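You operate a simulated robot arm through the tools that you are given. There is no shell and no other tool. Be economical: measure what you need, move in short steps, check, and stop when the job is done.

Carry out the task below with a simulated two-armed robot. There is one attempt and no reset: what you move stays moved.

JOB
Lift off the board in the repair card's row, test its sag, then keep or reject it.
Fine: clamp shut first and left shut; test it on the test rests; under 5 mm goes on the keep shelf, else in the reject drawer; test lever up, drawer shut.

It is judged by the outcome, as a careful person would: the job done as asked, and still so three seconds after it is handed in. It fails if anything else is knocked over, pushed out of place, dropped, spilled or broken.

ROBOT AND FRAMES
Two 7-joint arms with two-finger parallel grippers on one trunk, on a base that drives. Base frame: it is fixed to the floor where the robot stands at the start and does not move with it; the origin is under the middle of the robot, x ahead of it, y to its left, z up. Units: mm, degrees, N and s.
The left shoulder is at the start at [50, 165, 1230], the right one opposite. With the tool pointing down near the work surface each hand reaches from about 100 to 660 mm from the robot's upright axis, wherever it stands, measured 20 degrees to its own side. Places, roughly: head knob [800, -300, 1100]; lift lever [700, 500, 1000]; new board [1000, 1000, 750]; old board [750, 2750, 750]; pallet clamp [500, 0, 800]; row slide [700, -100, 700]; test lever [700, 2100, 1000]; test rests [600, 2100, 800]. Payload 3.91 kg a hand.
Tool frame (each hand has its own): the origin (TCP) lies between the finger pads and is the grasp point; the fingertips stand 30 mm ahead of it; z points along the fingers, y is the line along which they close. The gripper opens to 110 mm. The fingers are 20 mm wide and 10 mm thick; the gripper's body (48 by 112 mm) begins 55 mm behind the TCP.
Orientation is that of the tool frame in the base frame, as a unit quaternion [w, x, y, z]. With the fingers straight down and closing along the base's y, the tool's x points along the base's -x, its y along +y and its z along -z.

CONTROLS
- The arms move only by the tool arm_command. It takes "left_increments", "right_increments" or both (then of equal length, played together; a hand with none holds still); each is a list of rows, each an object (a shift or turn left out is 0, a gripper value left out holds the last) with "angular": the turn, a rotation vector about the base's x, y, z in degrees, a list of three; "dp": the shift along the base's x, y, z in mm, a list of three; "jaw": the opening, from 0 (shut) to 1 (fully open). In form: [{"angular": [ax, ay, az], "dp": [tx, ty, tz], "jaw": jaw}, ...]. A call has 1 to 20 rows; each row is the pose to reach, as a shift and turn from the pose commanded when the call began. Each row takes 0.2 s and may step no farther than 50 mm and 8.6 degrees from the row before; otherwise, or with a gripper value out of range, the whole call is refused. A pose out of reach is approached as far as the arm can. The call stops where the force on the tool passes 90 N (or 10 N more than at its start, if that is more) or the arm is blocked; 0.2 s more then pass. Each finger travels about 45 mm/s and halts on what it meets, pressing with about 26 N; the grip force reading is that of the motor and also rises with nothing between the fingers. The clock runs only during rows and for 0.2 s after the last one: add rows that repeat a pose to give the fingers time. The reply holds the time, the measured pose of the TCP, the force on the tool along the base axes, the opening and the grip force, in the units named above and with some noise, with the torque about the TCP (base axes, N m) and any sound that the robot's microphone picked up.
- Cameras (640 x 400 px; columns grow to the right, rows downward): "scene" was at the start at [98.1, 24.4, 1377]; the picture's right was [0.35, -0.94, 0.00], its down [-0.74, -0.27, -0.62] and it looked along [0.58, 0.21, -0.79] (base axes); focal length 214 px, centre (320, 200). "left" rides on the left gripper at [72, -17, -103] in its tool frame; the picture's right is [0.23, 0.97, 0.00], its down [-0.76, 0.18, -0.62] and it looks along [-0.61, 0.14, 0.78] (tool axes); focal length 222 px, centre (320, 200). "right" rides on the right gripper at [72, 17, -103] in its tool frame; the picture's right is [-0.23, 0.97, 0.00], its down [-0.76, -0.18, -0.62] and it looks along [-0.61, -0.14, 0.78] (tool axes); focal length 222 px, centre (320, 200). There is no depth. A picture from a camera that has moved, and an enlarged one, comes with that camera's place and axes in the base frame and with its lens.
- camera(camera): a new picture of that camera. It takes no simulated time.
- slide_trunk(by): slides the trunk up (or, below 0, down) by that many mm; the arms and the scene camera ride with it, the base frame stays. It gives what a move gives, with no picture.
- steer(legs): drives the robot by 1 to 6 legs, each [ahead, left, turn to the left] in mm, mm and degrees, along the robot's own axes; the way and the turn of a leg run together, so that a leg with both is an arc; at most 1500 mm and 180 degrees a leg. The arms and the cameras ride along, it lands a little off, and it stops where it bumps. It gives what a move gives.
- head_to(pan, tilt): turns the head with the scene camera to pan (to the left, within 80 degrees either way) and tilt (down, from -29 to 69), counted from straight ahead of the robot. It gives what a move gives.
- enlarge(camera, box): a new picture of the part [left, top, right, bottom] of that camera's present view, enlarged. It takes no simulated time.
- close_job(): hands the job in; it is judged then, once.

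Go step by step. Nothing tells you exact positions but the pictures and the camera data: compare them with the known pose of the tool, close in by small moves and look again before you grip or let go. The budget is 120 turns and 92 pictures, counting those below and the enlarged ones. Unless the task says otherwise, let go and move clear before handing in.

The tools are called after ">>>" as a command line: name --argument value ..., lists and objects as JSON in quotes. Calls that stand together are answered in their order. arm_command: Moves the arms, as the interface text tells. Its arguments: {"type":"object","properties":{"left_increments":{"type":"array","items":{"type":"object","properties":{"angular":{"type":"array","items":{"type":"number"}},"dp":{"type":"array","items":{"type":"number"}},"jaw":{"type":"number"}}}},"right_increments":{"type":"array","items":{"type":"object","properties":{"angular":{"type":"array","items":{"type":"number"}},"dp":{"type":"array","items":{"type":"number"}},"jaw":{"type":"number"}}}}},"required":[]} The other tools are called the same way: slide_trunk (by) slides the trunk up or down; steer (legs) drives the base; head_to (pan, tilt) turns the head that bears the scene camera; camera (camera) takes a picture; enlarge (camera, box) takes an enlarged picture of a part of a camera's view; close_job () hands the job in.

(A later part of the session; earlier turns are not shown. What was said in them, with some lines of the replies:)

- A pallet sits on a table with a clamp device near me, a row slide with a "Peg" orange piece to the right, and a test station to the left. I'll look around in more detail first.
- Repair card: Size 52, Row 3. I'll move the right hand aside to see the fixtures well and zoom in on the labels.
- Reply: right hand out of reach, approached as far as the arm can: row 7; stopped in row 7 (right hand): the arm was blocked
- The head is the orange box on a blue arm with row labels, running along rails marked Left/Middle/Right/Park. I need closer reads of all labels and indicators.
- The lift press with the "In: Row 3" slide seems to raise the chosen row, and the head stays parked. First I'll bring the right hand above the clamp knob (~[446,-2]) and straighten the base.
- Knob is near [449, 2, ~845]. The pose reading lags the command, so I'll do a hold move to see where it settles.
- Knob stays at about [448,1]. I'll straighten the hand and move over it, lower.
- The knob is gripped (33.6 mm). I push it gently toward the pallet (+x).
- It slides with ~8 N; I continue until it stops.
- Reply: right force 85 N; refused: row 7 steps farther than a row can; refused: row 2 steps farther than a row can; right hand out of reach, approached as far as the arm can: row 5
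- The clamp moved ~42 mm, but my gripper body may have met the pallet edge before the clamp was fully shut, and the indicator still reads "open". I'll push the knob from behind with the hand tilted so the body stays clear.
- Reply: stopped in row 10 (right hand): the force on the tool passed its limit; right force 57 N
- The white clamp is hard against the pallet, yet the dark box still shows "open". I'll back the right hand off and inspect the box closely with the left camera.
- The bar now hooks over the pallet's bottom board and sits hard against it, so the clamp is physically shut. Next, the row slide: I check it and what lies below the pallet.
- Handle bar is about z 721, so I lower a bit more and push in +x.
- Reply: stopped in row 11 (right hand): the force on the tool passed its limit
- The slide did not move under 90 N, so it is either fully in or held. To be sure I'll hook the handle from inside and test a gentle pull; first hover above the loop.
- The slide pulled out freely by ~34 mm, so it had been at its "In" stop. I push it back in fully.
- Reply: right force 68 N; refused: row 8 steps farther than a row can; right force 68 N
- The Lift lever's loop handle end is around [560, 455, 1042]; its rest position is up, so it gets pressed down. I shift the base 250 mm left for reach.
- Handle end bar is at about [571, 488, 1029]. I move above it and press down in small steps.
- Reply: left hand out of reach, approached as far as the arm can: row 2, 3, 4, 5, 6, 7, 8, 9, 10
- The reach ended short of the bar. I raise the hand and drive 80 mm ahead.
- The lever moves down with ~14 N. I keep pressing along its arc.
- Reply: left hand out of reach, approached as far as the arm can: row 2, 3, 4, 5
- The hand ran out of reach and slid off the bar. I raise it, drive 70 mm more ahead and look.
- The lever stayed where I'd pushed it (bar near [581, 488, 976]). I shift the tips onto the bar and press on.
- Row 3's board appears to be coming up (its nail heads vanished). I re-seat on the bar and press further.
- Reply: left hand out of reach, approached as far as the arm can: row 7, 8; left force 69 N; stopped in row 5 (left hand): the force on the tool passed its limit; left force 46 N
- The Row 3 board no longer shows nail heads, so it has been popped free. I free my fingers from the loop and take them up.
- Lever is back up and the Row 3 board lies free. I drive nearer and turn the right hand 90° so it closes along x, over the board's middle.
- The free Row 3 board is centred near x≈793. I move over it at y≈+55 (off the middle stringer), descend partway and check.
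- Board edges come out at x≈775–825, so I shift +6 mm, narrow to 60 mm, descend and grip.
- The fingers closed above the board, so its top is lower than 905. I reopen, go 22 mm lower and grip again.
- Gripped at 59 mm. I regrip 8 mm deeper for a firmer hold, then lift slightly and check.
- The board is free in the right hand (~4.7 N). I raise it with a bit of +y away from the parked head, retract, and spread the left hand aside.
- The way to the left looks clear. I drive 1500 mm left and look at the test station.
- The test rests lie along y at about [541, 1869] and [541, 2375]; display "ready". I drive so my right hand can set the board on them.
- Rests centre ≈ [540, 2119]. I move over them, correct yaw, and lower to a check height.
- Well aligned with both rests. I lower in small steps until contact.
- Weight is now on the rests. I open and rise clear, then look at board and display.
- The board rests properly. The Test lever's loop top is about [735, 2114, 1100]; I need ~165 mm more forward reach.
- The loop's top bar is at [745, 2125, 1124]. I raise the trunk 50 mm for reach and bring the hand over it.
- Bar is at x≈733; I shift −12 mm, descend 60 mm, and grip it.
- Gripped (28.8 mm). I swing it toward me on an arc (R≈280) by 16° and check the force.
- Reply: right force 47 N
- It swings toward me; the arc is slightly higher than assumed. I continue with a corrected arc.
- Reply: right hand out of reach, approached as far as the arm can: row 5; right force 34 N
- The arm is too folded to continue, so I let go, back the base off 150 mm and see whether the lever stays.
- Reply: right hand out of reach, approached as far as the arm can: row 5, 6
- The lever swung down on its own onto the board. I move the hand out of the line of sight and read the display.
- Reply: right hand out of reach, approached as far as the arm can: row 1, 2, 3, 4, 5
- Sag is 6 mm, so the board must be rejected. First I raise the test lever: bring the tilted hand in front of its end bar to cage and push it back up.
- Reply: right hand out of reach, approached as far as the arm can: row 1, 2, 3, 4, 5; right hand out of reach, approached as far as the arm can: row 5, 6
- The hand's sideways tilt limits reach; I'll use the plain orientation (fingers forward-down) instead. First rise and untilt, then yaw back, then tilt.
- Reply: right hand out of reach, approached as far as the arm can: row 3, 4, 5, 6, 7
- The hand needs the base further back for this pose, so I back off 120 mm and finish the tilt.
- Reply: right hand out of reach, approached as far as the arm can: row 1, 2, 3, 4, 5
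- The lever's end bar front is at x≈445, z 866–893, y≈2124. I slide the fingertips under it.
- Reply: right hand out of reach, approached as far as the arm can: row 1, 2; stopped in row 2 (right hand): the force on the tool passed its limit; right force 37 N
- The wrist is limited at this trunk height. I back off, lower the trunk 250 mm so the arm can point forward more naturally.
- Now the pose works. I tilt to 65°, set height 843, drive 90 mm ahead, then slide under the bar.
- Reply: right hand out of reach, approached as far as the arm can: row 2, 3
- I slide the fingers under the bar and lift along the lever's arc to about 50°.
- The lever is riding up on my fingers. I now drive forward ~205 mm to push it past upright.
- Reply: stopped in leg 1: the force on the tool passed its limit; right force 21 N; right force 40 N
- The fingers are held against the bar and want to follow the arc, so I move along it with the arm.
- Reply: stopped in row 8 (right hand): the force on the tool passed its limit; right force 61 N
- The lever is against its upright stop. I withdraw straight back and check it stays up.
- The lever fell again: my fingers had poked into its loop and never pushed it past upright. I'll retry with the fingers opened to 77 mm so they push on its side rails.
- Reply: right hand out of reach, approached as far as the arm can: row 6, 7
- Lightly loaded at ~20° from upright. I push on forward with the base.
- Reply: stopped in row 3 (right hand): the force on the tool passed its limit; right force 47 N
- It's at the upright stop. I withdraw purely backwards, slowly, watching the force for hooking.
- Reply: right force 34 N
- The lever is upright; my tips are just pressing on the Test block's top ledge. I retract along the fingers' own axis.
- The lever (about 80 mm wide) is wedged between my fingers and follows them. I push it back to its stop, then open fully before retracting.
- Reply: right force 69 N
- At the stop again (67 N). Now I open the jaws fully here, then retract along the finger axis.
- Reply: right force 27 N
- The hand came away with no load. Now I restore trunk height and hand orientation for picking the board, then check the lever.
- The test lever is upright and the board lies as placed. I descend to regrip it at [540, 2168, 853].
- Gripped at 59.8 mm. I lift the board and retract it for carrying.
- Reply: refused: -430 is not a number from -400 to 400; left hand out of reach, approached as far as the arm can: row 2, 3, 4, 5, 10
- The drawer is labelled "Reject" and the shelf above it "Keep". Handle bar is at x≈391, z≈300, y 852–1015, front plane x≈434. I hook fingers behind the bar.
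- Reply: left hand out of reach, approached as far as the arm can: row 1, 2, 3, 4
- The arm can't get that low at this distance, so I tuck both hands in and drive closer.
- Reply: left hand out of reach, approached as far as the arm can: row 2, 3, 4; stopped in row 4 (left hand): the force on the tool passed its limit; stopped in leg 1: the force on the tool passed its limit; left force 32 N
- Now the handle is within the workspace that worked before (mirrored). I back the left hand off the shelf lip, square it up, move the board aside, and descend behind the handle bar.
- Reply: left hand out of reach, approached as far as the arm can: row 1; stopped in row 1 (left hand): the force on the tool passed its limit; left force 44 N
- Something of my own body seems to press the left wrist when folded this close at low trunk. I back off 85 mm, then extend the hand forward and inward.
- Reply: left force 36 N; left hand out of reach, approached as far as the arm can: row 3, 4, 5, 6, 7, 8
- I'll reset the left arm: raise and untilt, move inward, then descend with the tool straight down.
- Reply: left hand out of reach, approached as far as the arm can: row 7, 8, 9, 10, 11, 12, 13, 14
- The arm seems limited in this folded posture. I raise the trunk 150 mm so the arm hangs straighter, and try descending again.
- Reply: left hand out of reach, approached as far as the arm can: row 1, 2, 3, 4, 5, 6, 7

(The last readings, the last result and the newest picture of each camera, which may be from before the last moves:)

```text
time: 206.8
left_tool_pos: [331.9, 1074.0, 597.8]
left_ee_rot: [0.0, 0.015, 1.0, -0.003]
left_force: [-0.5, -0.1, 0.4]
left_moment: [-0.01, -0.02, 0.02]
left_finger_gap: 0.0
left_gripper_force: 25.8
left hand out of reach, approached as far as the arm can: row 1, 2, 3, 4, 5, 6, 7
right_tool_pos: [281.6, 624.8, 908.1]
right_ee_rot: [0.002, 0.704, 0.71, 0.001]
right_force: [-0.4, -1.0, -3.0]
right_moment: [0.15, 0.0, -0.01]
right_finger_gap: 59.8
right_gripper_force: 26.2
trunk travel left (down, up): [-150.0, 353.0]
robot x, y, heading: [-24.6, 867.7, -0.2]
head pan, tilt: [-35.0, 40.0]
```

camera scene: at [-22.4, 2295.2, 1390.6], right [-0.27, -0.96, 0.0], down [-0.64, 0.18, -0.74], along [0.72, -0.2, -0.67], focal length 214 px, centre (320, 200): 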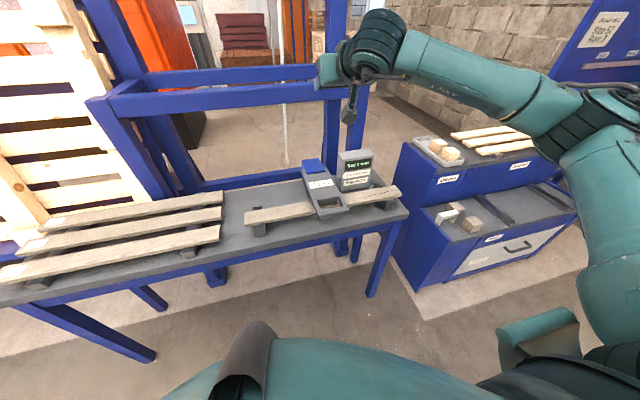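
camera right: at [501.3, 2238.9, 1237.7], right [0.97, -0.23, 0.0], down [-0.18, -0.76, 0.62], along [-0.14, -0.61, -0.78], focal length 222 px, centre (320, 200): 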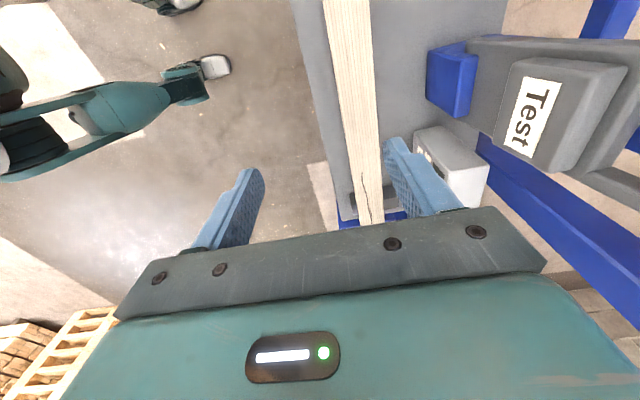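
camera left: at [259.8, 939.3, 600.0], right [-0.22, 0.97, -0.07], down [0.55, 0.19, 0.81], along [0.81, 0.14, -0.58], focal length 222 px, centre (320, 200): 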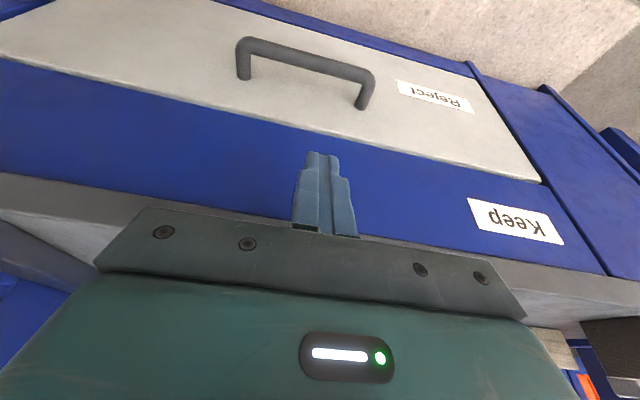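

The left arm can't get there, so I'll use the right: park the board temporarily on the shelf's two rails (y≈762 and 1157, x≈540), open the drawer with the right hand, then transfer the board. First move over the shelf.

>>> arm_command --left_increments '[{"dp": [-10, 10, 40]}, {"dp": [-20, 20, 80]}, {"dp": [-30, 30, 120]}, {"dp": [-40, 40, 160]}, {"dp": [-50, 50, 200]}]'

>>> steer --legs '[[0, 292, 0], [75, 0, 0]]'

>>> arm_command --right_increments '[{"dp": [40, 20, 0]}, {"dp": [80, 40, 0]}, {"dp": [120, 60, 0]}, {"dp": [160, 80, -10]}, {"dp": [184, 90, -40]}, {"dp": [184, 90, -85]}, {"dp": [184, 90, -130]}, {"dp": [184, 90, -175]}, {"dp": [184, 90, -220]}, {"dp": [184, 90, -260]}]'

```text
time: 208.0
left_tool_pos: [292.1, 1117.7, 795.1]
left_ee_rot: [-0.002, 0.016, 1.0, -0.003]
left_force: [-0.3, -0.2, -0.1]
left_moment: [-0.01, 0.02, 0.0]
left_finger_gap: 0.2
left_gripper_force: 25.7
right_tool_pos: [281.1, 624.7, 908.6]
right_ee_rot: [0.002, 0.703, 0.711, 0.001]
right_force: [0.5, -0.3, -3.0]
right_moment: [0.12, 0.03, -0.02]
right_finger_gap: 59.5
right_gripper_force: 25.8
trunk travel left (down, up): [-150.0, 353.0]
robot x, y, heading: [-25.1, 869.1, -0.2]
head pan, tilt: [-35.0, 40.0]
```

```text
time: 210.7
left_tool_pos: [368.9, 1403.8, 794.7]
left_ee_rot: [-0.001, 0.016, 1.0, -0.003]
left_force: [-0.2, 0.5, -0.2]
left_moment: [-0.01, -0.01, 0.02]
left_finger_gap: 0.0
left_gripper_force: 26.1
right_tool_pos: [357.0, 909.4, 908.4]
right_ee_rot: [0.002, 0.705, 0.709, 0.001]
right_force: [-0.1, 0.2, -3.8]
right_moment: [0.17, 0.01, 0.0]
right_finger_gap: 59.4
right_gripper_force: 26.2
trunk travel left (down, up): [-150.0, 353.0]
robot x, y, heading: [52.4, 1153.6, -0.3]
head pan, tilt: [-35.0, 40.0]
```

```text
time: 212.9
left_tool_pos: [370.2, 1403.7, 793.5]
left_ee_rot: [0.0, 0.017, 1.0, -0.002]
left_force: [0.4, 0.4, 0.1]
left_moment: [-0.02, -0.01, 0.0]
left_finger_gap: 0.0
left_gripper_force: 26.2
right_tool_pos: [541.0, 999.6, 646.8]
right_ee_rot: [0.002, 0.705, 0.709, 0.002]
right_force: [0.4, 0.2, -2.7]
right_moment: [0.16, 0.0, 0.0]
right_finger_gap: 59.5
right_gripper_force: 26.0
trunk travel left (down, up): [-150.0, 353.0]
robot x, y, heading: [54.5, 1152.8, -0.4]
head pan, tilt: [-35.0, 40.0]
```

>>> arm_command --right_increments '[{"dp": [0, 0, -20]}, {"dp": [0, 0, -40]}, {"dp": [0, 0, -52]}, {"dp": [0, 0, -60]}]'

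>>> arm_command --right_increments '[{"dp": [0, 0, -4]}, {"dp": [0, 0, -8]}, {"dp": [0, 0, -8]}]'

>>> arm_command --right_increments '[{"dp": [0, 0, -4]}, {"dp": [0, 0, -8]}, {"dp": [0, 0, -8]}]'

```text
time: 213.9
left_tool_pos: [369.5, 1403.3, 793.6]
left_ee_rot: [0.0, 0.017, 1.0, -0.003]
left_force: [-0.2, 0.2, 0.2]
left_moment: [0.01, -0.05, 0.0]
left_finger_gap: 0.1
left_gripper_force: 25.8
right_tool_pos: [541.8, 999.0, 590.1]
right_ee_rot: [0.003, 0.705, 0.709, 0.0]
right_force: [0.3, 0.4, -3.0]
right_moment: [0.14, 0.01, -0.01]
right_finger_gap: 59.6
right_gripper_force: 25.9
trunk travel left (down, up): [-150.0, 353.0]
robot x, y, heading: [52.7, 1153.8, -0.6]
head pan, tilt: [-35.0, 40.0]
```

```text
time: 214.7
left_tool_pos: [368.6, 1403.6, 795.4]
left_ee_rot: [0.001, 0.016, 1.0, -0.002]
left_force: [1.5, -0.5, 0.1]
left_moment: [0.0, -0.01, 0.0]
left_finger_gap: 0.1
left_gripper_force: 26.4
right_tool_pos: [540.9, 999.6, 584.5]
right_ee_rot: [0.004, 0.706, 0.709, 0.002]
right_force: [-4.7, -7.8, 19.2]
right_moment: [-0.26, 0.35, 0.07]
right_finger_gap: 59.6
right_gripper_force: 25.5
trunk travel left (down, up): [-150.0, 353.0]
robot x, y, heading: [53.3, 1151.4, -0.3]
head pan, tilt: [-35.0, 40.0]
```

```text
time: 215.5
left_tool_pos: [366.4, 1404.4, 795.6]
left_ee_rot: [0.002, 0.017, 1.0, -0.002]
left_force: [1.0, 0.3, 0.1]
left_moment: [0.02, 0.0, 0.01]
left_finger_gap: 0.1
left_gripper_force: 26.2
right_tool_pos: [541.9, 1000.1, 580.9]
right_ee_rot: [0.008, 0.706, 0.708, 0.006]
right_force: [-20.3, -15.0, 58.1]
right_moment: [0.26, -0.52, -0.04]
right_finger_gap: 59.5
right_gripper_force: 25.7
trunk travel left (down, up): [-150.0, 353.0]
robot x, y, heading: [49.7, 1150.8, -0.3]
head pan, tilt: [-35.0, 40.0]
```

Both rails carry the board. I relax, release, rise, retract and turn the hand back.

>>> arm_command --right_increments '[{"dp": [0, 0, 6]}, {"dp": [0, 0, 10]}, {"dp": [0, 0, 10], "jaw": 0.75}, {"dp": [0, 0, 10]}, {"dp": [0, 0, 10]}, {"dp": [0, 0, 40]}, {"dp": [0, 0, 85]}, {"dp": [0, 0, 130]}, {"dp": [0, 0, 175]}, {"dp": [-40, 0, 190]}, {"dp": [-85, 0, 190]}, {"dp": [-130, 0, 190]}, {"dp": [-170, 0, 190]}]'

>>> arm_command --right_increments '[{"angular": [0, 0, 8.2], "jaw": 0}, {"angular": [0, 0, 16.4]}, {"angular": [0, 0, 24.6]}, {"angular": [0, 0, 32.8]}, {"angular": [0, 0, 41]}, {"angular": [0, 0, 49.2]}, {"angular": [0, 0, 57.4]}, {"angular": [0, 0, 65.6]}, {"angular": [0, 0, 73.8]}, {"angular": [0, 0, 82]}, {"angular": [0, 0, 90]}, {"angular": [0, 0, 90]}]'

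>>> steer --legs '[[-70, -155, 0.4]]'

>>> slide_trunk --by -110

```text
time: 218.3
left_tool_pos: [369.1, 1404.8, 793.7]
left_ee_rot: [0.0, 0.017, 1.0, -0.002]
left_force: [0.4, 0.8, -0.8]
left_moment: [-0.03, 0.01, 0.0]
left_finger_gap: 0.3
left_gripper_force: 26.1
right_tool_pos: [369.9, 1000.7, 763.1]
right_ee_rot: [0.003, 0.706, 0.708, 0.0]
right_force: [-0.2, 0.4, -0.3]
right_moment: [0.05, -0.01, 0.02]
right_finger_gap: 82.4
right_gripper_force: 0.0
trunk travel left (down, up): [-150.0, 353.0]
robot x, y, heading: [52.8, 1154.0, -0.4]
head pan, tilt: [-35.0, 40.0]
```

```text
time: 220.9
left_tool_pos: [369.4, 1403.9, 795.1]
left_ee_rot: [0.0, 0.016, 1.0, -0.002]
left_force: [0.1, 0.3, -1.3]
left_moment: [0.0, 0.0, -0.02]
left_finger_gap: 0.0
left_gripper_force: 26.2
right_tool_pos: [369.5, 998.9, 762.9]
right_ee_rot: [0.001, -0.002, 1.0, 0.002]
right_force: [0.6, -0.5, -0.6]
right_moment: [0.01, -0.03, -0.01]
right_finger_gap: 0.0
right_gripper_force: 26.2
trunk travel left (down, up): [-150.0, 353.0]
robot x, y, heading: [54.9, 1154.4, -0.5]
head pan, tilt: [-35.0, 40.0]
```

```text
time: 222.3
left_tool_pos: [296.5, 1253.9, 793.5]
left_ee_rot: [-0.001, 0.013, 1.0, -0.003]
left_force: [-0.9, -0.1, 0.0]
left_moment: [-0.04, 0.0, 0.0]
left_finger_gap: 0.0
left_gripper_force: 25.9
right_tool_pos: [300.2, 849.0, 763.2]
right_ee_rot: [0.0, -0.006, 1.0, 0.002]
right_force: [-0.5, 0.8, -0.7]
right_moment: [0.02, 0.0, 0.01]
right_finger_gap: 0.2
right_gripper_force: 25.5
trunk travel left (down, up): [-150.0, 353.0]
robot x, y, heading: [-17.1, 1000.9, -0.1]
head pan, tilt: [-35.0, 40.0]
```

```text
time: 223.8
left_tool_pos: [297.7, 1253.5, 683.7]
left_ee_rot: [-0.001, 0.014, 1.0, -0.002]
left_force: [-0.1, 1.1, -0.2]
left_moment: [0.02, -0.02, 0.04]
left_finger_gap: 0.0
left_gripper_force: 25.8
right_tool_pos: [300.4, 849.6, 652.5]
right_ee_rot: [0.001, -0.006, 1.0, 0.001]
right_force: [0.3, -0.3, -0.3]
right_moment: [0.02, 0.01, -0.02]
right_finger_gap: 0.2
right_gripper_force: 26.1
trunk travel left (down, up): [-40.0, 463.0]
robot x, y, heading: [-18.3, 997.3, 0.2]
head pan, tilt: [-35.0, 40.0]
```

>>> arm_command --right_increments '[{"dp": [10, 30, -20]}, {"dp": [20, 60, -45]}, {"dp": [30, 83, -80]}, {"dp": [40, 83, -120]}, {"dp": [45, 83, -160], "angular": [0, -4, 0]}, {"dp": [55, 83, -200], "angular": [0, -8, 0]}, {"dp": [70, 83, -235], "angular": [0, -12, 0]}, {"dp": [90, 83, -260], "angular": [0, -16, 0]}, {"dp": [112, 83, -280], "angular": [0, -18, 0]}, {"dp": [112, 83, -280], "angular": [0, -18, 0]}]'

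```text
time: 226.0
left_tool_pos: [295.8, 1252.4, 683.0]
left_ee_rot: [-0.001, 0.014, 1.0, -0.003]
left_force: [-0.3, -0.4, 0.2]
left_moment: [0.0, 0.01, -0.02]
left_finger_gap: 0.2
left_gripper_force: 25.9
right_tool_pos: [399.3, 935.9, 368.4]
right_ee_rot: [0.148, -0.011, 0.989, 0.005]
right_force: [-4.5, 2.1, -1.9]
right_moment: [-0.09, -0.24, -0.02]
right_finger_gap: 0.1
right_gripper_force: 26.1
trunk travel left (down, up): [-40.0, 463.0]
robot x, y, heading: [-19.5, 1001.9, 0.1]
head pan, tilt: [-35.0, 40.0]
stopped in row 10 (right hand): the force on the tool passed its limit (the readings are from after the stop); the commanded pose is now the measured one
```

The right hand reaches; its body likely touched the shelf lip. I tilt more (30°), then slip the tips behind the bar.

>>> arm_command --right_increments '[{"dp": [-12, 0, 5], "angular": [0, -5, 0]}, {"dp": [-12, -1, 5], "angular": [0, -10, 0]}, {"dp": [-8, -2, 0], "angular": [0, -13, 0]}, {"dp": [2, -3, -12], "angular": [0, -13, 0]}, {"dp": [9, -3, -26], "angular": [0, -13, 0]}, {"dp": [9, -3, -40], "angular": [0, -13, 0]}, {"dp": [9, -3, -54], "angular": [0, -13, 0]}, {"dp": [9, -3, -54], "angular": [0, -13, 0]}]'

```text
time: 226.5
left_tool_pos: [295.5, 1251.9, 684.4]
left_ee_rot: [0.001, 0.014, 1.0, -0.003]
left_force: [0.0, -0.1, -0.6]
left_moment: [0.0, 0.0, -0.02]
left_finger_gap: 0.0
left_gripper_force: 26.2
right_tool_pos: [404.6, 932.6, 387.5]
right_ee_rot: [0.219, 0.0, 0.976, 0.007]
right_force: [-1.2, -10.5, 25.9]
right_moment: [0.73, 4.63, 1.18]
right_finger_gap: 0.1
right_gripper_force: 26.4
trunk travel left (down, up): [-40.0, 463.0]
robot x, y, heading: [-23.5, 997.6, 0.1]
head pan, tilt: [-35.0, 40.0]
stopped in row 2 (right hand): the force on the tool passed its limit (the readings are from after the stop); the commanded pose is now the measured one
```

My own base is in the way at this closeness, so I back off 90 mm and reach out further instead.

>>> steer --legs '[[-90, 0, 0]]'

>>> arm_command --right_increments '[{"dp": [20, 0, 0], "angular": [0, -1, -0.4]}, {"dp": [45, 0, 0], "angular": [0, -3, -0.4]}, {"dp": [65, 0, -5], "angular": [0, -5, -0.4]}, {"dp": [80, 0, -20], "angular": [0, -5, -0.4]}, {"dp": [91, 0, -40], "angular": [0, -5, -0.4]}, {"dp": [93, 0, -58], "angular": [0, -5, -0.4]}, {"dp": [93, 0, -73], "angular": [0, -5, -0.4]}, {"dp": [93, 0, -73], "angular": [0, -5, -0.4]}]'

```text
time: 227.6
left_tool_pos: [207.0, 1252.4, 684.2]
left_ee_rot: [0.0, 0.013, 1.0, -0.002]
left_force: [-0.7, -0.4, 0.5]
left_moment: [-0.01, -0.01, -0.01]
left_finger_gap: 0.0
left_gripper_force: 25.9
right_tool_pos: [316.9, 933.7, 387.4]
right_ee_rot: [0.223, 0.001, 0.975, 0.008]
right_force: [15.3, 1.0, 20.5]
right_moment: [0.19, 3.85, -0.41]
right_finger_gap: 0.0
right_gripper_force: 25.8
trunk travel left (down, up): [-40.0, 463.0]
robot x, y, heading: [-112.1, 998.2, 0.2]
head pan, tilt: [-35.0, 40.0]
```

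```text
time: 229.2
left_tool_pos: [205.0, 1251.9, 684.4]
left_ee_rot: [0.001, 0.013, 1.0, -0.003]
left_force: [0.4, 0.6, -0.3]
left_moment: [0.01, 0.0, 0.0]
left_finger_gap: 0.0
left_gripper_force: 25.8
right_tool_pos: [402.7, 941.4, 322.4]
right_ee_rot: [0.26, 0.002, 0.966, 0.011]
right_force: [-21.7, -9.5, 34.4]
right_moment: [-0.74, 0.99, -0.04]
right_finger_gap: 0.0
right_gripper_force: 25.9
trunk travel left (down, up): [-40.0, 463.0]
robot x, y, heading: [-110.7, 997.2, -0.1]
head pan, tilt: [-35.0, 40.0]
stopped in row 7 (right hand): the force on the tool passed its limit (the readings are from after the stop); the commanded pose is now the measured one
```

Contact fits the bar being at about [399, 284] with the front at x≈444. I shift forward ~14 mm and go down behind it, then pull gently with the base.

>>> arm_command --right_increments '[{"dp": [-2, -3, 10]}, {"dp": [8, -6, 12]}, {"dp": [14, -8, 8]}, {"dp": [14, -8, -6]}, {"dp": [14, -8, -18]}, {"dp": [14, -8, -28]}]'

>>> steer --legs '[[-60, 0, 0]]'

```text
time: 230.1
left_tool_pos: [204.4, 1252.4, 684.7]
left_ee_rot: [0.001, 0.014, 1.0, -0.003]
left_force: [0.8, -0.2, 0.2]
left_moment: [-0.01, -0.03, -0.01]
left_finger_gap: 0.1
left_gripper_force: 26.1
right_tool_pos: [402.9, 938.5, 323.3]
right_ee_rot: [0.248, -0.001, 0.968, 0.018]
right_force: [-18.2, -6.4, 28.4]
right_moment: [-0.52, 0.46, -0.07]
right_finger_gap: 0.1
right_gripper_force: 26.3
trunk travel left (down, up): [-40.0, 463.0]
robot x, y, heading: [-110.3, 997.4, -0.1]
head pan, tilt: [-35.0, 40.0]
stopped in row 4 (right hand): the force on the tool passed its limit (the readings are from after the stop); the commanded pose is now the measured one
```

```text
time: 231.1
left_tool_pos: [144.3, 1250.8, 685.7]
left_ee_rot: [0.001, 0.016, 1.0, -0.003]
left_force: [0.6, 0.6, 0.4]
left_moment: [-0.02, -0.02, -0.01]
left_finger_gap: 0.0
left_gripper_force: 26.1
right_tool_pos: [343.2, 938.3, 322.2]
right_ee_rot: [0.249, -0.001, 0.968, 0.018]
right_force: [-1.5, 1.4, 26.9]
right_moment: [-0.22, 0.24, 0.2]
right_finger_gap: 0.1
right_gripper_force: 25.9
trunk travel left (down, up): [-40.0, 463.0]
robot x, y, heading: [-172.4, 993.8, -0.1]
head pan, tilt: [-35.0, 40.0]
```

The hand moved back 60 mm still carrying 27 N of contact — the drawer seems to be coming along. I keep pulling.

>>> steer --legs '[[-100, 0, 0]]'

>>> steer --legs '[[-100, 0, 0]]'

```text
time: 232.2
left_tool_pos: [43.4, 1252.0, 685.8]
left_ee_rot: [0.0, 0.015, 1.0, -0.003]
left_force: [0.7, 0.6, -0.4]
left_moment: [-0.01, -0.04, -0.01]
left_finger_gap: 0.0
left_gripper_force: 26.5
right_tool_pos: [243.7, 938.0, 322.6]
right_ee_rot: [0.248, -0.001, 0.969, 0.017]
right_force: [-2.6, -6.3, 17.7]
right_moment: [-0.32, 0.28, 0.04]
right_finger_gap: 0.2
right_gripper_force: 26.1
trunk travel left (down, up): [-40.0, 463.0]
robot x, y, heading: [-277.6, 998.4, -0.1]
head pan, tilt: [-35.0, 40.0]
```

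```text
time: 233.3
left_tool_pos: [-56.9, 1251.9, 684.5]
left_ee_rot: [0.001, 0.015, 1.0, -0.002]
left_force: [-0.3, 0.3, -0.7]
left_moment: [0.02, 0.0, 0.01]
left_finger_gap: 0.1
left_gripper_force: 26.3
right_tool_pos: [142.5, 938.6, 321.5]
right_ee_rot: [0.248, 0.0, 0.969, 0.017]
right_force: [-2.0, -3.5, 12.9]
right_moment: [-0.21, 0.22, 0.04]
right_finger_gap: 0.0
right_gripper_force: 25.9
trunk travel left (down, up): [-40.0, 463.0]
robot x, y, heading: [-373.9, 997.9, -0.4]
head pan, tilt: [-35.0, 40.0]
```

The drawer appears to be ~260 mm open. I raise the hand clear, and turn the base 40° left so my right shoulder comes forward for fetching the board from the shelf.

>>> arm_command --right_increments '[{"dp": [0, 0, 30]}, {"dp": [0, 0, 75], "angular": [0, 5, 0]}, {"dp": [0, 0, 120], "angular": [0, 12, 0]}, {"dp": [0, 0, 165], "angular": [0, 20, 0]}, {"dp": [0, 0, 210], "angular": [0, 28, 0]}, {"dp": [0, 0, 255], "angular": [-2, 28.5, 0]}, {"dp": [0, 0, 300], "angular": [-2, 28.5, 0], "jaw": 0.75}, {"dp": [0, 0, 345], "angular": [-2, 28.5, 0]}]'

>>> slide_trunk --by 60

>>> steer --legs '[[0, 0, 40.3], [231, -73, 0]]'

```text
time: 235.2
left_tool_pos: [-55.3, 1251.3, 684.1]
left_ee_rot: [0.0, 0.015, 1.0, -0.003]
left_force: [0.6, -0.3, 0.7]
left_moment: [-0.01, 0.03, 0.01]
left_finger_gap: 0.0
left_gripper_force: 26.1
right_tool_pos: [141.6, 939.8, 667.5]
right_ee_rot: [0.002, -0.001, 1.0, 0.0]
right_force: [0.3, -0.2, 0.5]
right_moment: [-0.01, -0.02, -0.02]
right_finger_gap: 50.4
right_gripper_force: 0.1
trunk travel left (down, up): [-40.0, 463.0]
robot x, y, heading: [-372.2, 1001.9, -0.2]
head pan, tilt: [-35.0, 40.0]
```

```text
time: 236.2
left_tool_pos: [-54.6, 1252.4, 743.8]
left_ee_rot: [0.0, 0.015, 1.0, -0.002]
left_force: [0.3, -0.1, 0.1]
left_moment: [0.0, 0.0, -0.01]
left_finger_gap: 0.0
left_gripper_force: 25.9
right_tool_pos: [141.4, 939.5, 726.4]
right_ee_rot: [0.003, 0.0, 1.0, 0.0]
right_force: [0.4, 0.2, -0.4]
right_moment: [0.0, -0.01, -0.01]
right_finger_gap: 82.4
right_gripper_force: 0.0
trunk travel left (down, up): [-100.0, 403.0]
robot x, y, heading: [-373.9, 1000.1, -0.2]
head pan, tilt: [-35.0, 40.0]
```

```text
time: 239.8
left_tool_pos: [-71.6, 1490.8, 744.1]
left_ee_rot: [0.0, -0.332, 0.943, -0.002]
left_force: [-0.5, 0.4, 0.2]
left_moment: [0.0, -0.02, -0.03]
left_finger_gap: 0.0
left_gripper_force: 26.4
right_tool_pos: [280.6, 1381.5, 726.7]
right_ee_rot: [0.002, -0.347, 0.938, 0.001]
right_force: [-0.5, 0.3, 0.3]
right_moment: [0.0, -0.02, -0.01]
right_finger_gap: 82.4
right_gripper_force: 0.0
trunk travel left (down, up): [-100.0, 403.0]
robot x, y, heading: [-149.9, 1093.0, 40.1]
head pan, tilt: [-35.0, 40.0]
```

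>>> arm_command --right_increments '[{"dp": [5, -38, 0], "angular": [0, 0, 5]}, {"dp": [12, -78, 0], "angular": [0, 0, 10]}, {"dp": [25, -118, 0], "angular": [0, 0, 15]}, {"dp": [45, -158, 0], "angular": [0, 0, 20]}, {"dp": [70, -198, 0], "angular": [0, 0, 25]}, {"dp": [97, -238, 0], "angular": [0, 0, 30]}, {"dp": [127, -275, 0], "angular": [0, 0, 35]}, {"dp": [160, -312, 0], "angular": [0, 0, 40]}, {"dp": [195, -345, 0], "angular": [0, 0, 45]}, {"dp": [230, -370, 0], "angular": [0, 0, 49.6]}, {"dp": [260, -381, 0], "angular": [0, 0, 49.6]}, {"dp": [260, -381, -20], "angular": [0, 0, 49.6]}, {"dp": [260, -381, -20], "angular": [0, 0, 49.6]}]'

```text
time: 242.6
left_tool_pos: [-72.5, 1491.0, 745.5]
left_ee_rot: [0.0, -0.332, 0.943, -0.002]
left_force: [0.4, 0.4, 0.3]
left_moment: [0.03, -0.01, 0.0]
left_finger_gap: 0.0
left_gripper_force: 26.2
right_tool_pos: [309.1, 1091.0, 777.6]
right_ee_rot: [0.004, -0.695, 0.719, -0.011]
right_force: [-0.3, 0.2, 0.7]
right_moment: [-0.01, 0.0, 0.0]
right_finger_gap: 82.5
right_gripper_force: 0.0
right hand out of reach, approached as far as the arm can: row 7, 8, 9, 10, 11, 12, 13
trunk travel left (down, up): [-100.0, 403.0]
robot x, y, heading: [-146.2, 1091.5, 40.2]
head pan, tilt: [-35.0, 40.0]
```

Too far for this posture. I turn back to heading 0, move in closer, and turn the hand to the proven −90° yaw.

>>> steer --legs '[[0, 0, -40.2], [0, 124, 0], [66, 0, 0]]'

>>> arm_command --right_increments '[{"dp": [5, 5, 0], "angular": [0, 0, -8.2]}, {"dp": [10, 10, 0], "angular": [0, 0, -16.4]}, {"dp": [15, 15, 0], "angular": [0, 0, -24.6]}, {"dp": [20, 20, 0], "angular": [0, 0, -32.8]}, {"dp": [25, 25, 0], "angular": [0, 0, -41]}, {"dp": [30, 30, 0], "angular": [0, 0, -49.2]}, {"dp": [35, 35, 0], "angular": [0, 0, -57.4]}, {"dp": [40, 40, 0], "angular": [0, 0, -65.6]}, {"dp": [45, 45, 0], "angular": [0, 0, -73.8]}, {"dp": [50, 50, 0], "angular": [0, 0, -82]}, {"dp": [55, 50, 0], "angular": [0, 0, -90]}, {"dp": [60, 50, 0], "angular": [0, 0, -98.2]}, {"dp": [65, 50, 0], "angular": [0, 0, -106.4]}, {"dp": [70, 50, 0], "angular": [0, 0, -114.6]}, {"dp": [75, 50, 0], "angular": [0, 0, -122.8]}, {"dp": [80, 50, 0], "angular": [0, 0, -131]}, {"dp": [85, 50, 0], "angular": [0, 0, -138]}, {"dp": [85, 50, 0], "angular": [0, 0, -138]}]'

```text
time: 246.4
left_tool_pos: [234.3, 1468.4, 745.2]
left_ee_rot: [-0.001, 0.016, 1.0, -0.003]
left_force: [-0.5, -0.5, 0.2]
left_moment: [-0.02, 0.0, -0.02]
left_finger_gap: 0.3
left_gripper_force: 26.0
right_tool_pos: [263.3, 917.8, 776.4]
right_ee_rot: [0.0, -0.402, 0.915, -0.012]
right_force: [0.5, 0.0, 0.4]
right_moment: [-0.02, 0.0, 0.01]
right_finger_gap: 82.4
right_gripper_force: 0.1
trunk travel left (down, up): [-100.0, 403.0]
robot x, y, heading: [-85.2, 1218.2, -0.3]
head pan, tilt: [-35.0, 40.0]
```

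```text
time: 250.2
left_tool_pos: [234.1, 1467.9, 743.7]
left_ee_rot: [0.0, 0.017, 1.0, -0.002]
left_force: [-0.2, 0.2, 0.2]
left_moment: [-0.01, -0.01, -0.01]
left_finger_gap: 0.1
left_gripper_force: 25.9
right_tool_pos: [348.8, 966.2, 775.4]
right_ee_rot: [-0.01, 0.711, 0.703, -0.004]
right_force: [0.4, 0.1, -0.5]
right_moment: [0.01, 0.01, -0.01]
right_finger_gap: 82.2
right_gripper_force: 0.1
trunk travel left (down, up): [-100.0, 403.0]
robot x, y, heading: [-84.4, 1215.4, -0.7]
head pan, tilt: [-35.0, 40.0]
```

No bump. I reach over the board and descend to grip it.

>>> arm_command --right_increments '[{"dp": [45, 10, 0], "angular": [0, 0, 1]}, {"dp": [90, 20, -10], "angular": [0, 0, 1]}, {"dp": [135, 34, -30], "angular": [0, 0, 1]}, {"dp": [170, 34, -60], "angular": [0, 0, 1]}, {"dp": [192, 34, -90], "angular": [0, 0, 1]}, {"dp": [192, 34, -130], "angular": [0, 0, 1]}, {"dp": [192, 34, -165], "angular": [0, 0, 1]}, {"dp": [192, 34, -189], "angular": [0, 0, 1]}, {"dp": [192, 34, -189], "angular": [0, 0, 1], "jaw": 0.4}, {"dp": [192, 34, -189], "angular": [0, 0, 1]}, {"dp": [192, 34, -189], "angular": [0, 0, 1]}]'

```text
refused: row 3 steps farther than a row can; nothing moved
```

>>> arm_command --right_increments '[{"dp": [40, 10, 0], "angular": [0, 0, 1]}, {"dp": [80, 20, -10], "angular": [0, 0, 1]}, {"dp": [118, 30, -30], "angular": [0, 0, 1]}, {"dp": [155, 34, -55], "angular": [0, 0, 1]}, {"dp": [192, 34, -85], "angular": [0, 0, 1]}, {"dp": [192, 34, -125], "angular": [0, 0, 1]}, {"dp": [192, 34, -165], "angular": [0, 0, 1]}, {"dp": [192, 34, -189], "angular": [0, 0, 1]}, {"dp": [192, 34, -189], "angular": [0, 0, 1], "jaw": 0.4}, {"dp": [192, 34, -189], "angular": [0, 0, 1]}, {"dp": [192, 34, -189], "angular": [0, 0, 1]}]'

```text
time: 252.6
left_tool_pos: [233.9, 1468.5, 744.3]
left_ee_rot: [0.0, 0.017, 1.0, -0.003]
left_force: [-0.1, 0.3, 0.2]
left_moment: [-0.01, 0.03, -0.03]
left_finger_gap: 0.0
left_gripper_force: 25.7
right_tool_pos: [540.3, 1000.4, 588.5]
right_ee_rot: [-0.011, 0.704, 0.71, -0.003]
right_force: [-1.3, -0.6, -0.2]
right_moment: [0.12, 0.04, 0.02]
right_finger_gap: 59.9
right_gripper_force: 26.0
trunk travel left (down, up): [-100.0, 403.0]
robot x, y, heading: [-82.5, 1215.1, -0.6]
head pan, tilt: [-35.0, 40.0]
```

Gripped (59.9). I lift, bring the board out over the open drawer, and lower the trunk.

>>> arm_command --right_increments '[{"dp": [0, 0, 10]}, {"dp": [0, 0, 40]}, {"dp": [0, 0, 75]}, {"dp": [-30, 0, 90]}, {"dp": [-75, 0, 90]}, {"dp": [-120, 0, 90]}, {"dp": [-170, 0, 90]}]'

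>>> steer --legs '[[-60, 0, 0.6]]'

>>> slide_trunk --by -100

```text
time: 254.2
left_tool_pos: [234.2, 1469.6, 744.8]
left_ee_rot: [0.0, 0.016, 1.0, -0.004]
left_force: [-1.4, 0.5, 0.3]
left_moment: [-0.03, 0.04, 0.02]
left_finger_gap: 0.0
left_gripper_force: 25.9
right_tool_pos: [370.1, 999.4, 676.4]
right_ee_rot: [-0.012, 0.704, 0.71, -0.004]
right_force: [0.1, 0.1, -3.0]
right_moment: [0.15, 0.0, 0.02]
right_finger_gap: 59.6
right_gripper_force: 25.3
trunk travel left (down, up): [-100.0, 403.0]
robot x, y, heading: [-81.7, 1213.9, -0.6]
head pan, tilt: [-35.0, 40.0]
```

```text
time: 255.1
left_tool_pos: [171.7, 1472.2, 742.8]
left_ee_rot: [0.0, 0.012, 1.0, -0.002]
left_force: [-0.8, 0.1, -0.3]
left_moment: [0.02, -0.02, 0.02]
left_finger_gap: 0.0
left_gripper_force: 26.5
right_tool_pos: [313.3, 1005.1, 674.7]
right_ee_rot: [-0.011, 0.7, 0.714, -0.004]
right_force: [0.3, 0.3, -3.3]
right_moment: [0.14, 0.02, -0.02]
right_finger_gap: 59.5
right_gripper_force: 25.7
trunk travel left (down, up): [-100.0, 403.0]
robot x, y, heading: [-144.3, 1219.5, 0.3]
head pan, tilt: [-35.0, 40.0]
```

```text
time: 256.5
left_tool_pos: [172.8, 1471.5, 644.3]
left_ee_rot: [0.0, 0.011, 1.0, -0.003]
left_force: [0.3, 0.3, -0.1]
left_moment: [-0.02, 0.0, 0.01]
left_finger_gap: 0.1
left_gripper_force: 25.8
right_tool_pos: [313.4, 1004.9, 574.3]
right_ee_rot: [-0.011, 0.7, 0.714, -0.004]
right_force: [0.2, -0.3, -2.9]
right_moment: [0.12, 0.01, 0.0]
right_finger_gap: 59.8
right_gripper_force: 25.5
trunk travel left (down, up): [0.0, 503.0]
robot x, y, heading: [-143.2, 1219.0, 0.3]
head pan, tilt: [-35.0, 40.0]
```

>>> arm_command --right_increments '[{"dp": [0, 0, -45], "angular": [0, 0, -0.5]}, {"dp": [0, -2, -90], "angular": [0, 0, -1]}, {"dp": [0, -4, -135], "angular": [0, 0, -1]}, {"dp": [0, -4, -175], "angular": [0, 0, -1]}, {"dp": [0, -4, -210], "angular": [0, 0, -1]}, {"dp": [0, -4, -240], "angular": [0, 0, -1]}, {"dp": [0, -4, -265], "angular": [0, 0, -1]}]'

>>> arm_command --right_increments '[{"dp": [0, 0, -8]}, {"dp": [0, 0, -16]}, {"dp": [0, 0, -16]}]'

```text
time: 258.1
left_tool_pos: [172.0, 1472.8, 645.0]
left_ee_rot: [0.0, 0.011, 1.0, -0.002]
left_force: [0.1, -0.5, -0.1]
left_moment: [0.0, -0.03, -0.04]
left_finger_gap: 0.0
left_gripper_force: 25.7
right_tool_pos: [314.2, 1001.7, 308.8]
right_ee_rot: [-0.012, 0.706, 0.708, -0.004]
right_force: [0.2, -0.3, -1.6]
right_moment: [0.11, 0.02, -0.01]
right_finger_gap: 59.5
right_gripper_force: 26.0
trunk travel left (down, up): [0.0, 503.0]
robot x, y, heading: [-147.0, 1223.7, 0.5]
head pan, tilt: [-35.0, 40.0]
```

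```text
time: 258.9
left_tool_pos: [171.0, 1471.4, 644.1]
left_ee_rot: [0.0, 0.012, 1.0, -0.002]
left_force: [0.7, -0.2, 0.2]
left_moment: [-0.02, 0.01, -0.03]
left_finger_gap: 0.1
left_gripper_force: 26.1
right_tool_pos: [315.0, 1000.9, 294.1]
right_ee_rot: [-0.011, 0.707, 0.707, -0.004]
right_force: [-0.3, 0.6, -3.3]
right_moment: [0.15, -0.04, 0.01]
right_finger_gap: 59.6
right_gripper_force: 25.9
trunk travel left (down, up): [0.0, 503.0]
robot x, y, heading: [-144.6, 1219.1, 0.4]
head pan, tilt: [-35.0, 40.0]
```

>>> arm_command --right_increments '[{"dp": [0, 0, -6]}, {"dp": [0, 0, -12]}, {"dp": [0, 0, -18]}]'

>>> arm_command --right_increments '[{"dp": [0, 0, -5]}, {"dp": [0, 0, -10]}]'

>>> arm_command --right_increments '[{"dp": [0, 0, -5]}, {"dp": [0, 0, -10]}]'

```text
time: 259.7
left_tool_pos: [171.5, 1471.5, 643.8]
left_ee_rot: [0.0, 0.011, 1.0, -0.002]
left_force: [-0.4, 0.6, 0.5]
left_moment: [-0.01, 0.0, -0.01]
left_finger_gap: 0.0
left_gripper_force: 25.6
right_tool_pos: [312.5, 1001.0, 275.4]
right_ee_rot: [-0.011, 0.706, 0.708, -0.004]
right_force: [-0.6, 0.0, -2.6]
right_moment: [0.15, -0.03, 0.01]
right_finger_gap: 59.6
right_gripper_force: 26.0
trunk travel left (down, up): [0.0, 503.0]
robot x, y, heading: [-139.1, 1218.2, 0.2]
head pan, tilt: [-35.0, 40.0]
```

```text
time: 260.3
left_tool_pos: [171.7, 1472.4, 644.1]
left_ee_rot: [-0.001, 0.012, 1.0, -0.003]
left_force: [0.4, -0.5, 0.7]
left_moment: [0.03, -0.03, 0.04]
left_finger_gap: 0.0
left_gripper_force: 26.1
right_tool_pos: [312.9, 1001.3, 266.0]
right_ee_rot: [-0.011, 0.706, 0.708, -0.003]
right_force: [-0.4, 0.0, -1.8]
right_moment: [0.13, 0.01, -0.03]
right_finger_gap: 59.4
right_gripper_force: 25.9
trunk travel left (down, up): [0.0, 503.0]
robot x, y, heading: [-146.5, 1218.7, 0.1]
head pan, tilt: [-35.0, 40.0]
```

```text
time: 260.9
left_tool_pos: [172.5, 1471.4, 644.0]
left_ee_rot: [-0.001, 0.011, 1.0, -0.002]
left_force: [-0.9, 0.0, 0.4]
left_moment: [-0.01, 0.0, 0.02]
left_finger_gap: 0.0
left_gripper_force: 26.1
right_tool_pos: [313.7, 1002.5, 255.5]
right_ee_rot: [-0.012, 0.706, 0.708, -0.005]
right_force: [0.5, -1.2, -3.0]
right_moment: [0.16, -0.01, -0.02]
right_finger_gap: 59.7
right_gripper_force: 25.9
trunk travel left (down, up): [0.0, 503.0]
robot x, y, heading: [-140.1, 1222.2, 0.4]
head pan, tilt: [-35.0, 40.0]
```

The drawer is deep; I keep lowering in steps until contact.

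>>> arm_command --right_increments '[{"dp": [0, 0, -10]}, {"dp": [0, 0, -20]}, {"dp": [0, 0, -30]}]'

>>> arm_command --right_increments '[{"dp": [0, 0, -10]}, {"dp": [0, 0, -20]}, {"dp": [0, 0, -25]}]'

>>> arm_command --right_increments '[{"dp": [0, 0, -8]}, {"dp": [0, 0, -16]}, {"dp": [0, 0, -20]}]'

```text
time: 261.7
left_tool_pos: [172.2, 1471.4, 644.2]
left_ee_rot: [0.0, 0.011, 1.0, -0.002]
left_force: [0.4, 0.4, -0.4]
left_moment: [-0.02, -0.01, -0.02]
left_finger_gap: 0.2
left_gripper_force: 26.4
right_tool_pos: [313.9, 1000.7, 225.9]
right_ee_rot: [-0.011, 0.706, 0.708, -0.004]
right_force: [-0.5, -0.4, -1.9]
right_moment: [0.16, -0.01, 0.05]
right_finger_gap: 59.4
right_gripper_force: 25.9
trunk travel left (down, up): [0.0, 503.0]
robot x, y, heading: [-142.0, 1215.4, 0.2]
head pan, tilt: [-35.0, 40.0]
```

```text
time: 262.5
left_tool_pos: [172.6, 1471.6, 645.1]
left_ee_rot: [0.001, 0.011, 1.0, -0.003]
left_force: [-1.1, -0.2, 0.2]
left_moment: [-0.04, 0.03, 0.05]
left_finger_gap: 0.2
left_gripper_force: 25.8
right_tool_pos: [314.0, 1001.4, 200.8]
right_ee_rot: [-0.011, 0.706, 0.708, -0.004]
right_force: [-0.1, -0.1, -2.7]
right_moment: [0.15, -0.01, -0.01]
right_finger_gap: 59.6
right_gripper_force: 26.2
trunk travel left (down, up): [0.0, 503.0]
robot x, y, heading: [-144.7, 1218.4, 0.1]
head pan, tilt: [-35.0, 40.0]
```

```text
time: 263.3
left_tool_pos: [171.9, 1472.6, 644.7]
left_ee_rot: [0.0, 0.011, 1.0, -0.003]
left_force: [-0.1, 0.3, -0.4]
left_moment: [-0.02, 0.0, 0.01]
left_finger_gap: 0.0
left_gripper_force: 25.6
right_tool_pos: [312.7, 1001.1, 181.5]
right_ee_rot: [-0.012, 0.706, 0.708, -0.003]
right_force: [0.1, 0.2, -3.1]
right_moment: [0.09, 0.0, 0.01]
right_finger_gap: 59.8
right_gripper_force: 25.4
trunk travel left (down, up): [0.0, 503.0]
robot x, y, heading: [-147.2, 1219.7, 0.2]
head pan, tilt: [-35.0, 40.0]
```

>>> arm_command --right_increments '[{"dp": [0, 0, -8]}, {"dp": [0, 0, -16]}, {"dp": [0, 0, -22]}]'

>>> arm_command --right_increments '[{"dp": [0, 0, -7]}, {"dp": [0, 0, -14]}, {"dp": [0, 0, -20]}]'

>>> arm_command --right_increments '[{"dp": [0, 0, -7]}, {"dp": [0, 0, -14]}, {"dp": [0, 0, -20]}]'

```text
time: 264.1
left_tool_pos: [172.0, 1471.9, 643.0]
left_ee_rot: [0.001, 0.011, 1.0, -0.002]
left_force: [-0.5, 0.7, 0.5]
left_moment: [0.03, 0.0, -0.03]
left_finger_gap: 0.0
left_gripper_force: 26.2
right_tool_pos: [314.0, 1001.6, 158.3]
right_ee_rot: [-0.01, 0.707, 0.708, -0.005]
right_force: [0.1, 0.8, -2.0]
right_moment: [0.13, -0.01, 0.02]
right_finger_gap: 59.8
right_gripper_force: 26.2
trunk travel left (down, up): [0.0, 503.0]
robot x, y, heading: [-142.3, 1216.6, -0.0]
head pan, tilt: [-35.0, 40.0]
```

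```text
time: 264.9
left_tool_pos: [170.8, 1471.9, 643.9]
left_ee_rot: [0.0, 0.011, 1.0, -0.003]
left_force: [0.8, -0.2, -0.1]
left_moment: [0.01, 0.0, -0.02]
left_finger_gap: 0.0
left_gripper_force: 25.4
right_tool_pos: [315.3, 1001.1, 140.6]
right_ee_rot: [-0.011, 0.707, 0.707, -0.002]
right_force: [-5.6, -0.6, 11.8]
right_moment: [-0.01, -0.4, -0.08]
right_finger_gap: 59.4
right_gripper_force: 26.0
trunk travel left (down, up): [0.0, 503.0]
robot x, y, heading: [-140.3, 1215.6, 0.4]
head pan, tilt: [-35.0, 40.0]
```

```text
time: 265.5
left_tool_pos: [170.4, 1473.2, 644.2]
left_ee_rot: [0.002, 0.011, 1.0, -0.004]
left_force: [0.5, -0.4, 1.0]
left_moment: [0.0, 0.0, -0.01]
left_finger_gap: 0.1
left_gripper_force: 26.6
right_tool_pos: [312.5, 1001.5, 139.8]
right_ee_rot: [-0.009, 0.708, 0.707, -0.001]
right_force: [-14.3, -3.1, 11.6]
right_moment: [-0.04, -0.17, -0.2]
right_finger_gap: 59.3
right_gripper_force: 25.9
right hand out of reach, approached as far as the arm can: row 1, 2, 3
trunk travel left (down, up): [0.0, 503.0]
robot x, y, heading: [-144.4, 1216.6, 0.3]
head pan, tilt: [-35.0, 40.0]
stopped in row 3 (right hand): the force on the tool passed its limit (the readings are from after the stop); the commanded pose is now the measured one
```

Contact at the drawer's bottom (board bottom ≈ z 112), which also confirms the drawer is open. I release, rise straight out, and back away.

>>> arm_command --right_increments '[{"dp": [0, 0, 3]}, {"dp": [0, 0, 3], "jaw": 0.72}, {"dp": [0, 0, 3]}, {"dp": [0, 0, 3]}, {"dp": [0, 0, 20]}, {"dp": [0, 0, 60]}, {"dp": [0, 0, 105]}, {"dp": [0, 0, 150]}, {"dp": [0, 0, 195]}, {"dp": [0, 0, 240]}, {"dp": [0, 0, 285]}, {"dp": [0, 0, 330]}, {"dp": [0, 0, 375]}]'

>>> steer --legs '[[-280, 0, 0], [0, -65, 0]]'

>>> arm_command --right_increments '[{"dp": [0, 0, -45], "jaw": 0}, {"dp": [0, 0, -90]}, {"dp": [0, 0, -135]}, {"dp": [0, 0, -175]}, {"dp": [0, 0, -205]}, {"dp": [0, 0, -225]}]'

```text
time: 268.3
left_tool_pos: [171.8, 1472.3, 644.4]
left_ee_rot: [0.0, 0.012, 1.0, -0.003]
left_force: [0.2, 0.3, 0.2]
left_moment: [-0.02, 0.03, -0.03]
left_finger_gap: 0.0
left_gripper_force: 26.3
right_tool_pos: [307.4, 1004.2, 507.5]
right_ee_rot: [-0.011, 0.707, 0.707, -0.004]
right_force: [0.5, 0.0, -0.9]
right_moment: [0.01, -0.02, 0.0]
right_finger_gap: 79.3
right_gripper_force: 0.1
trunk travel left (down, up): [0.0, 503.0]
robot x, y, heading: [-140.9, 1215.9, 0.3]
head pan, tilt: [-35.0, 40.0]
```

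```text
time: 270.8
left_tool_pos: [-101.1, 1409.5, 644.1]
left_ee_rot: [0.0, 0.01, 1.0, -0.002]
left_force: [0.4, -0.6, -0.4]
left_moment: [-0.01, 0.02, 0.0]
left_finger_gap: 0.0
left_gripper_force: 25.7
right_tool_pos: [37.6, 941.6, 508.0]
right_ee_rot: [-0.011, 0.704, 0.71, -0.003]
right_force: [0.3, 1.0, 0.0]
right_moment: [0.0, 0.02, -0.03]
right_finger_gap: 79.3
right_gripper_force: 0.0
trunk travel left (down, up): [0.0, 503.0]
robot x, y, heading: [-414.4, 1154.4, 0.5]
head pan, tilt: [-35.0, 40.0]
```

```text
time: 272.2
left_tool_pos: [-101.9, 1409.5, 644.7]
left_ee_rot: [0.0, 0.009, 1.0, -0.002]
left_force: [0.7, 0.4, 0.7]
left_moment: [-0.01, 0.02, 0.01]
left_finger_gap: 0.0
left_gripper_force: 25.9
right_tool_pos: [35.6, 940.7, 282.4]
right_ee_rot: [-0.011, 0.705, 0.709, -0.003]
right_force: [0.2, 0.8, 0.7]
right_moment: [-0.01, 0.03, 0.01]
right_finger_gap: 0.0
right_gripper_force: 26.0
trunk travel left (down, up): [0.0, 503.0]
robot x, y, heading: [-413.5, 1152.7, 0.9]
head pan, tilt: [-35.0, 40.0]
```

The closed fingers are in front of the handle. I push the drawer shut by driving forward.

>>> steer --legs '[[0, 0, -0.8], [290, 0, 0]]'

>>> steer --legs '[[90, 0, 0]]'

```text
time: 274.6
left_tool_pos: [194.3, 1405.3, 644.1]
left_ee_rot: [0.0, 0.014, 1.0, -0.003]
left_force: [0.7, 0.0, 0.1]
left_moment: [0.0, 0.02, -0.02]
left_finger_gap: 0.0
left_gripper_force: 26.3
right_tool_pos: [328.2, 935.1, 283.7]
right_ee_rot: [-0.011, 0.709, 0.706, -0.002]
right_force: [-0.4, -0.4, 0.1]
right_moment: [-0.02, -0.01, -0.02]
right_finger_gap: 0.1
right_gripper_force: 25.7
trunk travel left (down, up): [0.0, 503.0]
robot x, y, heading: [-122.5, 1155.0, -0.2]
head pan, tilt: [-35.0, 40.0]
```

```text
time: 275.6
left_tool_pos: [242.4, 1405.3, 644.3]
left_ee_rot: [-0.001, 0.015, 1.0, -0.003]
left_force: [-0.7, -0.2, -0.5]
left_moment: [0.01, -0.02, -0.02]
left_finger_gap: 0.0
left_gripper_force: 26.2
right_tool_pos: [362.9, 935.3, 277.7]
right_ee_rot: [-0.024, 0.706, 0.708, -0.02]
right_force: [-0.4, 0.5, -0.4]
right_moment: [-0.03, 0.0, 0.05]
right_finger_gap: 0.0
right_gripper_force: 25.9
trunk travel left (down, up): [0.0, 503.0]
robot x, y, heading: [-70.1, 1152.5, -0.1]
head pan, tilt: [-35.0, 40.0]
stopped in leg 1: the force on the tool passed its limit (the readings are from after the stop); the commanded pose is now the measured one
5 turns are left
```

The stop came ~19 mm early, probably my wrist on the shelf lip. I back off, open the jaws so the front finger leads, and push the handle again.

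>>> steer --legs '[[-90, 0, 0]]'

>>> arm_command --right_increments '[{"jaw": 1.0}, {"jaw": 1.0}, {"jaw": 1.0}, {"jaw": 1.0}, {"jaw": 1.0}, {"jaw": 1.0}, {"jaw": 1.0}]'

>>> steer --legs '[[45, 0, 0]]'

>>> steer --legs '[[30, 0, 0]]'

```text
time: 276.7
left_tool_pos: [153.5, 1404.4, 644.3]
left_ee_rot: [0.0, 0.015, 1.0, -0.003]
left_force: [-0.6, 0.2, -0.2]
left_moment: [0.0, -0.01, 0.01]
left_finger_gap: 0.0
left_gripper_force: 25.8
right_tool_pos: [270.7, 934.0, 277.8]
right_ee_rot: [-0.024, 0.706, 0.708, -0.02]
right_force: [0.0, 0.7, 0.3]
right_moment: [0.0, 0.01, 0.01]
right_finger_gap: 0.0
right_gripper_force: 26.1
trunk travel left (down, up): [0.0, 503.0]
robot x, y, heading: [-164.2, 1154.9, -0.1]
head pan, tilt: [-35.0, 40.0]
```

```text
time: 278.3
left_tool_pos: [152.8, 1404.9, 644.2]
left_ee_rot: [0.0, 0.015, 1.0, -0.002]
left_force: [0.0, -0.6, -0.1]
left_moment: [-0.01, -0.02, 0.03]
left_finger_gap: 0.1
left_gripper_force: 25.8
right_tool_pos: [271.1, 934.2, 277.6]
right_ee_rot: [-0.024, 0.706, 0.707, -0.02]
right_force: [0.2, 0.4, 0.2]
right_moment: [0.0, 0.01, 0.01]
right_finger_gap: 109.9
right_gripper_force: 0.0
trunk travel left (down, up): [0.0, 503.0]
robot x, y, heading: [-164.2, 1152.1, -0.3]
head pan, tilt: [-35.0, 40.0]
```

```text
time: 279.2
left_tool_pos: [198.6, 1403.9, 644.5]
left_ee_rot: [0.0, 0.015, 1.0, -0.002]
left_force: [0.5, 0.0, 0.0]
left_moment: [0.0, 0.02, -0.03]
left_finger_gap: 0.0
left_gripper_force: 26.8
right_tool_pos: [313.6, 935.7, 276.9]
right_ee_rot: [-0.025, 0.706, 0.708, -0.023]
right_force: [-27.4, -1.8, 8.3]
right_moment: [0.06, -1.53, 0.0]
right_finger_gap: 96.0
right_gripper_force: 0.1
trunk travel left (down, up): [0.0, 503.0]
robot x, y, heading: [-118.4, 1153.5, 0.0]
head pan, tilt: [-35.0, 40.0]
```

```text
time: 280.0
left_tool_pos: [226.5, 1403.7, 644.3]
left_ee_rot: [0.001, 0.015, 1.0, -0.002]
left_force: [1.1, -0.3, 0.1]
left_moment: [-0.01, 0.01, -0.01]
left_finger_gap: 0.2
left_gripper_force: 26.0
right_tool_pos: [337.0, 934.8, 274.9]
right_ee_rot: [-0.029, 0.704, 0.709, -0.029]
right_force: [-50.2, -1.4, 15.4]
right_moment: [0.04, -2.5, 0.08]
right_finger_gap: 47.1
right_gripper_force: 0.2
trunk travel left (down, up): [0.0, 503.0]
robot x, y, heading: [-89.1, 1151.2, 0.1]
head pan, tilt: [-35.0, 40.0]
4 turns are left
```

The handle stops firmly at the same x (~371) under 27–50 N, which fits the closed position. I back clear.

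>>> steer --legs '[[-250, 0, 0]]'

```text
time: 281.8
left_tool_pos: [-22.7, 1404.7, 644.5]
left_ee_rot: [0.0, 0.014, 1.0, -0.002]
left_force: [0.3, 0.7, 0.5]
left_moment: [-0.02, 0.0, 0.0]
left_finger_gap: 0.1
left_gripper_force: 25.9
right_tool_pos: [86.8, 935.5, 274.1]
right_ee_rot: [-0.03, 0.705, 0.708, -0.029]
right_force: [0.7, 0.0, 0.5]
right_moment: [0.01, -0.02, 0.0]
right_finger_gap: 110.0
right_gripper_force: 0.0
trunk travel left (down, up): [0.0, 503.0]
robot x, y, heading: [-339.3, 1152.6, 0.0]
head pan, tilt: [-35.0, 40.0]
3 turns are left
```

The hands are clear and nothing is in contact. I hand the job in.

>>> close_job

```text
The job is handed in.
```

I lifted off the Row 3 board and tested it at 6 mm sag. It is over the 5 mm limit, so I put it in the Reject drawer and handed the job in.

- **Clamp:** I pushed it hard against the pallet before lifting and left it there. The unlabelled box beside the pallet still read "open" every time I looked. I took it not to be the clamp's indicator and couldn't confirm that.
- **Test lever:** it is up, seen in a picture after the test. It fell back down once while I was raising it.
- **Drawer:** I had used all my pictures by then, so I did not see the board inside or the drawer shut. I judged both by touch. The board met a floor inside the open drawer, and the handle then held firm against two pushes.
- **Keep shelf:** the board rested on the rails there for a short while so I could open the drawer. I took no picture of the shelf afterwards.
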